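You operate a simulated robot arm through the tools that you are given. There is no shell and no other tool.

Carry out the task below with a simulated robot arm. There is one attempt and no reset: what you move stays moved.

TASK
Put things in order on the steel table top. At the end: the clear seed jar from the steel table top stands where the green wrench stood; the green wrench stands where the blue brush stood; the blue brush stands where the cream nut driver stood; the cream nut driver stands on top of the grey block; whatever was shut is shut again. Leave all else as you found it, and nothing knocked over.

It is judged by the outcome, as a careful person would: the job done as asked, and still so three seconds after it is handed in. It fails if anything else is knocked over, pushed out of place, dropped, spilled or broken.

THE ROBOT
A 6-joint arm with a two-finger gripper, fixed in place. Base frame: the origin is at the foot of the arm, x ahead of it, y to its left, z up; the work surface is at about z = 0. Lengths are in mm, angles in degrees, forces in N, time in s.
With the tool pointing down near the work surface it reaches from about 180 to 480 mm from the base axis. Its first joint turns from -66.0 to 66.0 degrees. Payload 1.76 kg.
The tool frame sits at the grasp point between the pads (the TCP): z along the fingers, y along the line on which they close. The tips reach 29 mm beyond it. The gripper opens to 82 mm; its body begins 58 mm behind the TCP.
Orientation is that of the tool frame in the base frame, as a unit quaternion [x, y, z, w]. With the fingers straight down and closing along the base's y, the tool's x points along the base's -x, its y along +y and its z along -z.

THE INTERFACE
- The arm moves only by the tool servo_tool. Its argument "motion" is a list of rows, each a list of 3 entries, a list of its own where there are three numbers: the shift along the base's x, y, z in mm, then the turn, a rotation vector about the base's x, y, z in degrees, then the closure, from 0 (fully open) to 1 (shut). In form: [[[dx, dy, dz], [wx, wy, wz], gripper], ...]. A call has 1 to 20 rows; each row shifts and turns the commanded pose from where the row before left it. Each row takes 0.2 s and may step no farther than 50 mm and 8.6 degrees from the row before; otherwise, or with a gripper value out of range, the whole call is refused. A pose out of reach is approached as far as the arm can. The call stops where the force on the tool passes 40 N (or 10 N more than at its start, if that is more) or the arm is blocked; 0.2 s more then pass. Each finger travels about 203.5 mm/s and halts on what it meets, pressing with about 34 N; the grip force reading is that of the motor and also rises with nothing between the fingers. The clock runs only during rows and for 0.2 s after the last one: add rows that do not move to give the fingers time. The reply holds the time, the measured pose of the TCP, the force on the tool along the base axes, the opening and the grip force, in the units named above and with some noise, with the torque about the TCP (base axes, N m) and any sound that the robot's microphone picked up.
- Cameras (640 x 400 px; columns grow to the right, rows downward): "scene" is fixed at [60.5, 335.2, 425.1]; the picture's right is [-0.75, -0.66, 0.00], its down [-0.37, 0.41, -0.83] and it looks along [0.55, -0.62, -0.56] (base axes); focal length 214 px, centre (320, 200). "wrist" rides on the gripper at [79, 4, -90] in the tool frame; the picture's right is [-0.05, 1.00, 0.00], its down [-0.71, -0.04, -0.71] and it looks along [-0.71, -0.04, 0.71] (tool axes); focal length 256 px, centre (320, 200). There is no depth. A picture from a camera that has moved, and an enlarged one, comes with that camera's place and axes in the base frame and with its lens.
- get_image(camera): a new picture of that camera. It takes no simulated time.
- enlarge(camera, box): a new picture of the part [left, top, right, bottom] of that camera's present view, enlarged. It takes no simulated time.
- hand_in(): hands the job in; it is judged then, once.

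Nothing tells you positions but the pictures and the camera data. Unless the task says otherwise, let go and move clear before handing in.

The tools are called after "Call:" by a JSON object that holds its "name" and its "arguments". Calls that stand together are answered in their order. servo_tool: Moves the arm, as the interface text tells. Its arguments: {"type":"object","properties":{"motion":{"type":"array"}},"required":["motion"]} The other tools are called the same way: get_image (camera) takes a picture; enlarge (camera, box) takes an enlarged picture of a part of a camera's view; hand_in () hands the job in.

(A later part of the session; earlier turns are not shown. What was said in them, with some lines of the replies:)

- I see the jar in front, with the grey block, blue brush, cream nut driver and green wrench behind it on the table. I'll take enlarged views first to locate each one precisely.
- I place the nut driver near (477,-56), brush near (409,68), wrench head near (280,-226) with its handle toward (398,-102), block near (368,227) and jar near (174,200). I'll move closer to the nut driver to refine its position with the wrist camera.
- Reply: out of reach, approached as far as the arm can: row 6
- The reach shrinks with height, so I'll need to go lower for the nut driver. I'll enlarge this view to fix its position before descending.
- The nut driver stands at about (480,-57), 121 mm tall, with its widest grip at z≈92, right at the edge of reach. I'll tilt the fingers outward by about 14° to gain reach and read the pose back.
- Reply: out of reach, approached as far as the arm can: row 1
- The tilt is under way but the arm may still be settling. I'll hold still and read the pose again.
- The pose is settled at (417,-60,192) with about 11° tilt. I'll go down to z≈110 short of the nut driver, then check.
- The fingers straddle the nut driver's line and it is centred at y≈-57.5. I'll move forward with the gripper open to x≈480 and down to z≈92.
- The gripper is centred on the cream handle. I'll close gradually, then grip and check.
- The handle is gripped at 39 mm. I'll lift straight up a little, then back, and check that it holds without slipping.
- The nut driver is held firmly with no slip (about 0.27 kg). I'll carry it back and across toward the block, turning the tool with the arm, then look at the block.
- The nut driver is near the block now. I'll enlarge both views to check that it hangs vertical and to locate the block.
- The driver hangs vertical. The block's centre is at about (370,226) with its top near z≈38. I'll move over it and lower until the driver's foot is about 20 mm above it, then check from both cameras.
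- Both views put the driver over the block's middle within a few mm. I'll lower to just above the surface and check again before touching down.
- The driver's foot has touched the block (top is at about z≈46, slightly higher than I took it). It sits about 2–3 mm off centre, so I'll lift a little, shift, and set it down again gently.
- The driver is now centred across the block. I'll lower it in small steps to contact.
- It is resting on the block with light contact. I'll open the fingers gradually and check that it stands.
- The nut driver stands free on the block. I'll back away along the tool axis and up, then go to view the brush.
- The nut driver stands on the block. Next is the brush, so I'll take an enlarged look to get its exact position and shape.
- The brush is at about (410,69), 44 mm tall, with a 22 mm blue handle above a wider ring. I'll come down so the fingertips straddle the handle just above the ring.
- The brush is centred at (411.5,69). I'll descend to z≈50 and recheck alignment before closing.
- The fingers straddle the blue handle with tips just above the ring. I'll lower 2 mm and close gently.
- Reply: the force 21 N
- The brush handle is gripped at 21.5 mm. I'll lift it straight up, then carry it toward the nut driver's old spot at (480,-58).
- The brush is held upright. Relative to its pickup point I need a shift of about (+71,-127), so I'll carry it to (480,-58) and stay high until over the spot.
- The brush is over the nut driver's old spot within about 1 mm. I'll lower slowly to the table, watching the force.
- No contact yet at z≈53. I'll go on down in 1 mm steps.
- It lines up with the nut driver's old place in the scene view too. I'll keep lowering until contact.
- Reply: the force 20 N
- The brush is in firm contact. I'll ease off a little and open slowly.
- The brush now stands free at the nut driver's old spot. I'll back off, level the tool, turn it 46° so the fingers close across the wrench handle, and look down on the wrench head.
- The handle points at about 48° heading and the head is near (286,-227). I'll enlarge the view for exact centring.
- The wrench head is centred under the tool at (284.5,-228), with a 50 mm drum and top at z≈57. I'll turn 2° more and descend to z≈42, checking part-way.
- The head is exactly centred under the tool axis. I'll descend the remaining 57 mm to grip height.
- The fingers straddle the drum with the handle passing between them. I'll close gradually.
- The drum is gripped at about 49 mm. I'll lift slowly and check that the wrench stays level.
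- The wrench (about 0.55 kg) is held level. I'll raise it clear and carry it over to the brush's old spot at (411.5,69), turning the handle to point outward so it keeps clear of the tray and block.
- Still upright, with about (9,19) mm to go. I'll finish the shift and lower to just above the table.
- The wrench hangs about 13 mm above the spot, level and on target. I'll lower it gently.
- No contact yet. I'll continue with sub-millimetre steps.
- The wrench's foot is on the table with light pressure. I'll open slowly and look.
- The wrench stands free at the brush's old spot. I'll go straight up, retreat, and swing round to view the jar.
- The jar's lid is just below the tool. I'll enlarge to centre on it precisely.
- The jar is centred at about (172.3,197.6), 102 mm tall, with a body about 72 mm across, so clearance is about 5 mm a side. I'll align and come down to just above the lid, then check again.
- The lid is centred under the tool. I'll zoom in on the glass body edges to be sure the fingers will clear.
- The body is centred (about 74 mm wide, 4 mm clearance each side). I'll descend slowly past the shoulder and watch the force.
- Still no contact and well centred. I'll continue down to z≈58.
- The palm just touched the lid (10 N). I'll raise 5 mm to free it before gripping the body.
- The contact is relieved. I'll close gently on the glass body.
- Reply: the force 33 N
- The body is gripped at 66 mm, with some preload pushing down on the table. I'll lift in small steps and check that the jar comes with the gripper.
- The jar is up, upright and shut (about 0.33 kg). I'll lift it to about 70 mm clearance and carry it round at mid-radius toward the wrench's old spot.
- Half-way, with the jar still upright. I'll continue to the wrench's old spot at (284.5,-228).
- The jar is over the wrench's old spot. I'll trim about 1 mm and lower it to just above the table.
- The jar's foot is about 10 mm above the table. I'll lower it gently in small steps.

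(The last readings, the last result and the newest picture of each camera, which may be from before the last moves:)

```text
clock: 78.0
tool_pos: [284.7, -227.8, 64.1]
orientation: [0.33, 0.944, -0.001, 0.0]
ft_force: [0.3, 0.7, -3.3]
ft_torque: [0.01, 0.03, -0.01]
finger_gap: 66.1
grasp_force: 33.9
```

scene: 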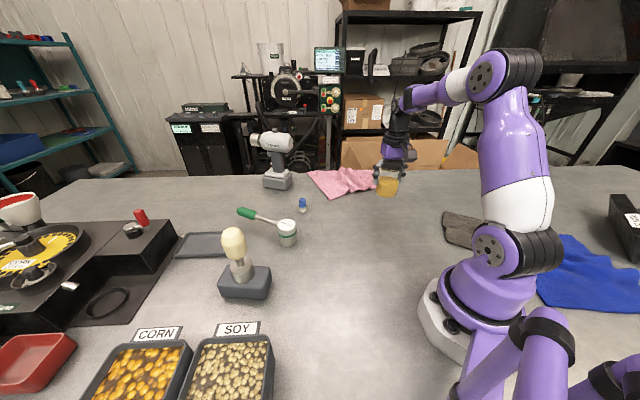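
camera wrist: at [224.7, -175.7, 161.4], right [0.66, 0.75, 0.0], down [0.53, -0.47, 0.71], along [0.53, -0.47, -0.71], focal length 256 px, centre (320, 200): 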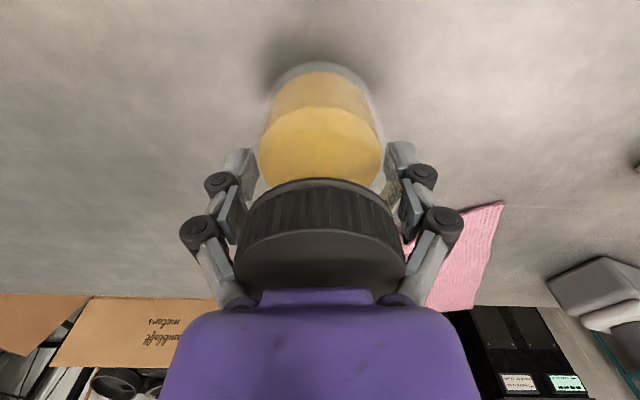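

No contact yet. I'll continue down in fine steps.

Call:
{"name": "servo_tool", "arguments": {"motion": [[[0, 0, -0.7], [0, 0, 0], 1], [[0, 0, -0.6], [0, 0, 0], 1], [[0, 0, 0], [0, 0, 0], 1]]}}

```text
clock: 78.8
tool_pos: [285.0, -227.9, 63.1]
orientation: [0.33, 0.944, 0.0, 0.0]
ft_force: [-6.9, 6.9, 24.1]
ft_torque: [0.34, 0.16, -0.05]
finger_gap: 65.9
grasp_force: 34.5
```

The jar is on the table. I'll ease the pressure off, then open slowly.

Call:
{"name": "servo_tool", "arguments": {"motion": [[[0, 0, 0.5], [0, 0, 0], 1], [[0, 0, 0.4], [0, 0, 0], 1], [[0, 0, 0], [0, 0, 0], 1]]}}

```text
clock: 79.6
tool_pos: [283.8, -228.8, 64.2]
orientation: [0.331, 0.944, -0.001, -0.001]
ft_force: [1.8, -0.3, 3.0]
ft_torque: [-0.15, -0.25, 0.03]
finger_gap: 66.2
grasp_force: 34.0
```

Only light contact remains. I'll release slowly now.

Call:
{"name": "servo_tool", "arguments": {"motion": [[[0, 0, 0], [0, 0, 0], 0.4], [[0, 0, 0], [0, 0, 0], 0.25], [[0, 0, 0], [0, 0, 0], 0.2], [[0, 0, 0], [0, 0, 0], 0.17], [[0, 0, 0], [0, 0, 0], 0.14], [[0, 0, 0], [0, 0, 0], 0.1], [[0, 0, 0], [0, 0, 0], 0.05], [[0, 0, 0], [0, 0, 0], 0], [[0, 0, 0], [0, 0, 0], 0]]}}

Call:
{"name": "get_image", "arguments": {"camera": "wrist"}}

Call:
{"name": "enlarge", "arguments": {"camera": "scene", "box": [330, 130, 430, 220]}}

```text
clock: 81.6
tool_pos: [283.0, -227.4, 63.7]
orientation: [0.331, 0.944, -0.001, -0.002]
ft_force: [-0.3, -0.2, 0.4]
ft_torque: [-0.02, 0.0, -0.01]
finger_gap: 82.0
grasp_force: 0.0
```

```text
taken
camera wrist: at [225.4, -175.7, 152.3], right [0.66, 0.75, 0.0], down [0.53, -0.47, 0.71], along [0.53, -0.47, -0.71], focal length 256 px, centre (320, 200)
```

wrist: 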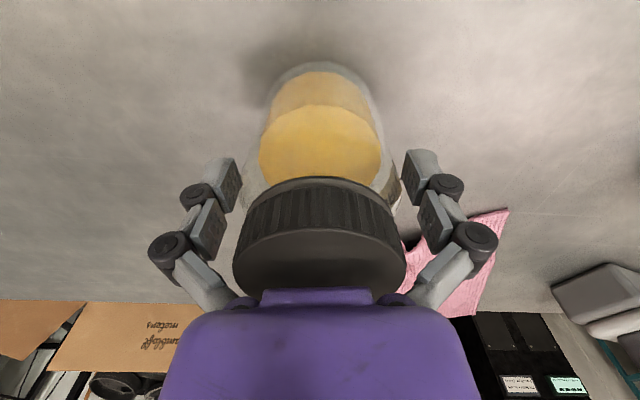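

```text
4.44 times, centred on (380, 175) of scene
camera zoom: at [60.5, 335.2, 425.1], right [-0.75, -0.66, 0.0], down [-0.37, 0.41, -0.83], along [0.55, -0.62, -0.56], focal length 953 px, centre (53, 311)
```

zoom: 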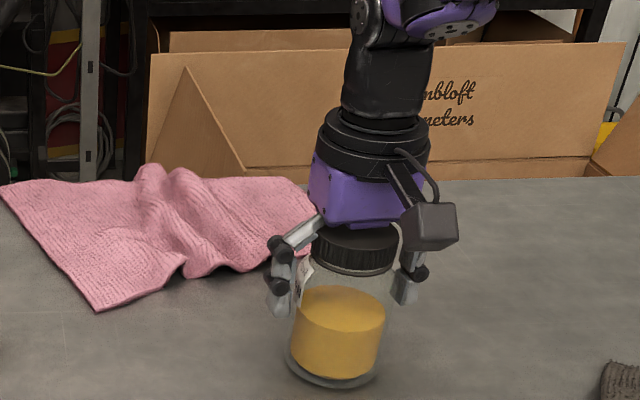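

The jar stands upright and shut with the fingers open. I'll rise straight up slowly until clear, then check the whole scene.

Call:
{"name": "servo_tool", "arguments": {"motion": [[[0, 0, 5], [0, 0, 0], 0], [[0, 0, 10], [0, 0, 0], 0], [[0, 0, 12], [0, 0, 0], 0], [[0, 0, 15], [0, 0, 0], 0], [[0, 0, 18], [0, 0, 0], 0], [[0, 0, 20], [0, 0, 0], 0], [[0, 0, 25], [0, 0, 0], 0], [[0, 0, 25], [0, 0, 0], 0], [[-10, 10, 25], [0, 0, 0], 0], [[-15, 20, 20], [0, 0, 0], 0], [[-15, 25, 10], [0, 0, 0], 0], [[-5, 30, 0], [0, 0, 0], 0], [[0, 30, 0], [0, 0, 0], 0], [[0, 0, 0], [0, 0, 0], 0]]}}

Call:
{"name": "get_image", "arguments": {"camera": "wrist"}}

Call:
{"name": "get_image", "arguments": {"camera": "scene"}}

Call:
{"name": "enlarge", "arguments": {"camera": "scene", "box": [210, 150, 420, 310]}}

```text
clock: 84.6
tool_pos: [238.3, -112.5, 248.5]
orientation: [0.331, 0.944, -0.001, -0.001]
ft_force: [0.0, 0.3, 0.2]
ft_torque: [-0.01, 0.0, 0.02]
finger_gap: 81.8
grasp_force: 0.1
```

```text
taken
camera wrist: at [179.5, -60.9, 337.0], right [0.66, 0.75, 0.0], down [0.53, -0.47, 0.71], along [0.53, -0.47, -0.71], focal length 256 px, centre (320, 200)
```

wrist: 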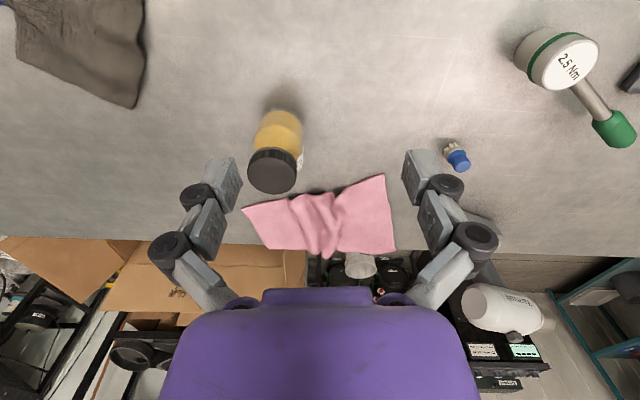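

```text
taken
```

scene: 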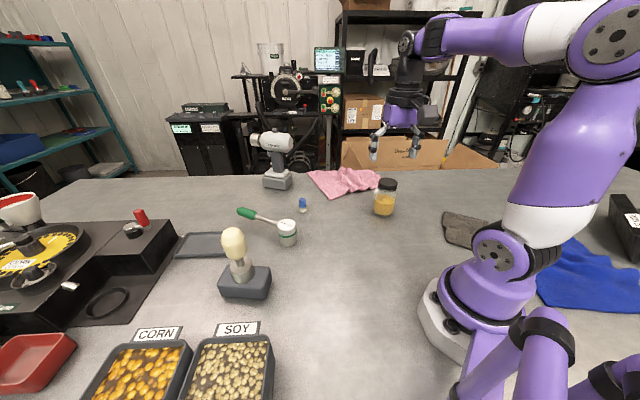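

```text
2.50 times, centred on (315, 230) of scene
camera zoom: at [60.5, 335.2, 425.1], right [-0.75, -0.66, 0.0], down [-0.37, 0.41, -0.83], along [0.55, -0.62, -0.56], focal length 536 px, centre (332, 125)
```

zoom: 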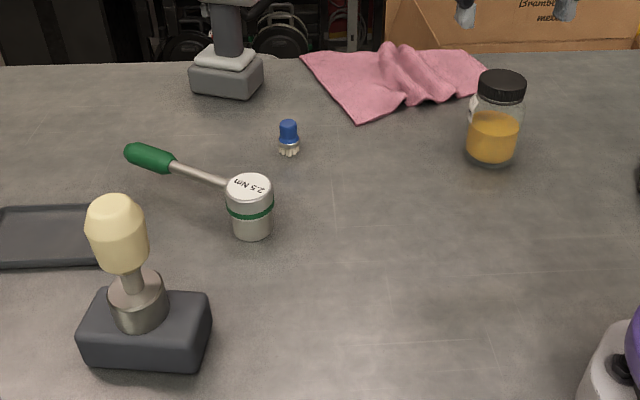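

Everything appears in its new place and upright. I'll verify the positions in enlarged views matching the earlier ones, including that the block has not moved.

Call:
{"name": "enlarge", "arguments": {"camera": "scene", "box": [200, 250, 380, 362]}}

Call:
{"name": "enlarge", "arguments": {"camera": "scene", "box": [240, 160, 420, 272]}}

Call:
{"name": "enlarge", "arguments": {"camera": "scene", "box": [320, 170, 410, 230]}}

Call:
{"name": "enlarge", "arguments": {"camera": "scene", "box": [200, 210, 300, 310]}}

```text
3.56 times, centred on (290, 306) of scene
camera zoom: at [60.5, 335.2, 425.1], right [-0.75, -0.66, 0.0], down [-0.37, 0.41, -0.83], along [0.55, -0.62, -0.56], focal length 763 px, centre (427, -177)
```

zoom: 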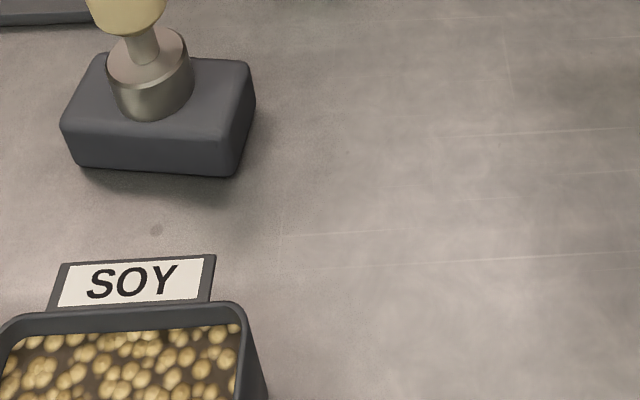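

```text
3.56 times, centred on (330, 216) of scene
camera zoom: at [60.5, 335.2, 425.1], right [-0.75, -0.66, 0.0], down [-0.37, 0.41, -0.83], along [0.55, -0.62, -0.56], focal length 763 px, centre (284, 143)
```

zoom: 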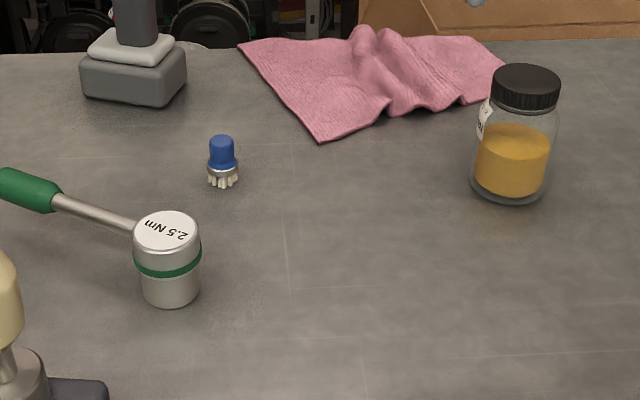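

```text
6.67 times, centred on (365, 200) of scene
camera zoom: at [60.5, 335.2, 425.1], right [-0.75, -0.66, 0.0], down [-0.37, 0.41, -0.83], along [0.55, -0.62, -0.56], focal length 1430 px, centre (20, 200)
```

zoom: 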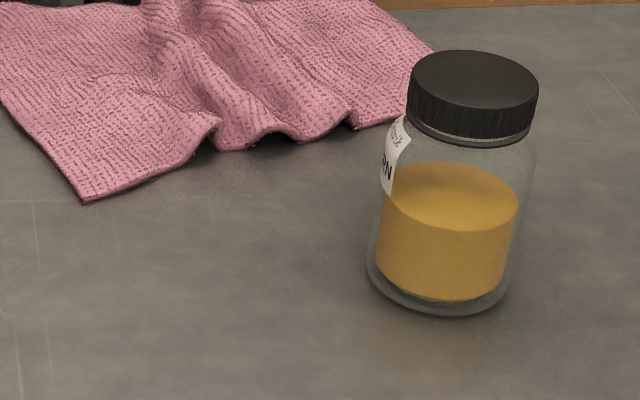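

```text
4.00 times, centred on (250, 260) of scene
camera zoom: at [60.5, 335.2, 425.1], right [-0.75, -0.66, 0.0], down [-0.37, 0.41, -0.83], along [0.55, -0.62, -0.56], focal length 858 px, centre (600, -40)
```

zoom: 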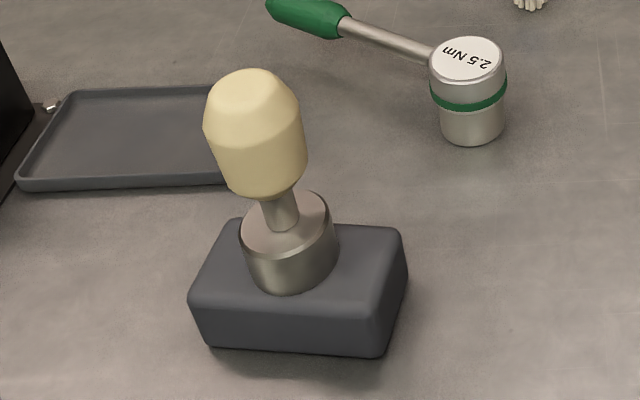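

All four items check out: the jar, wrench and brush each stand within about 2 mm of the intended spots. The nut driver sits centred on the unmoved block, the jar is still shut, and the arm is clear, so I'm handing in.

Call:
{"name": "hand_in", "arguments": {}}

```text
The job is handed in.
```

The table is in the order you asked for, and I've handed the job in. In the last camera views everything was upright and the arm was clear, with the gripper open.

| Item | Now stands | How close |
|---|---|---|
| Clear seed jar | Where the green wrench stood | Within about 2 mm |
| Green wrench | Where the blue brush stood | Within about 2 mm |
| Blue brush | Where the cream nut driver stood | Within about 2 mm |
| Cream nut driver | On top of the grey block | Roughly centred; the block did not visibly move |

- **Lid:** the jar's lid stayed on throughout. I opened nothing else, so there was nothing to shut again.
- **Wrench handle:** it points about 30° differently from before. I turned it outward so it would not overhang the tray.
- **Contact with the jar:** the gripper's palm pressed the lid once with about 10 N while I was lining up the grip. I backed off, and the jar was not disturbed.
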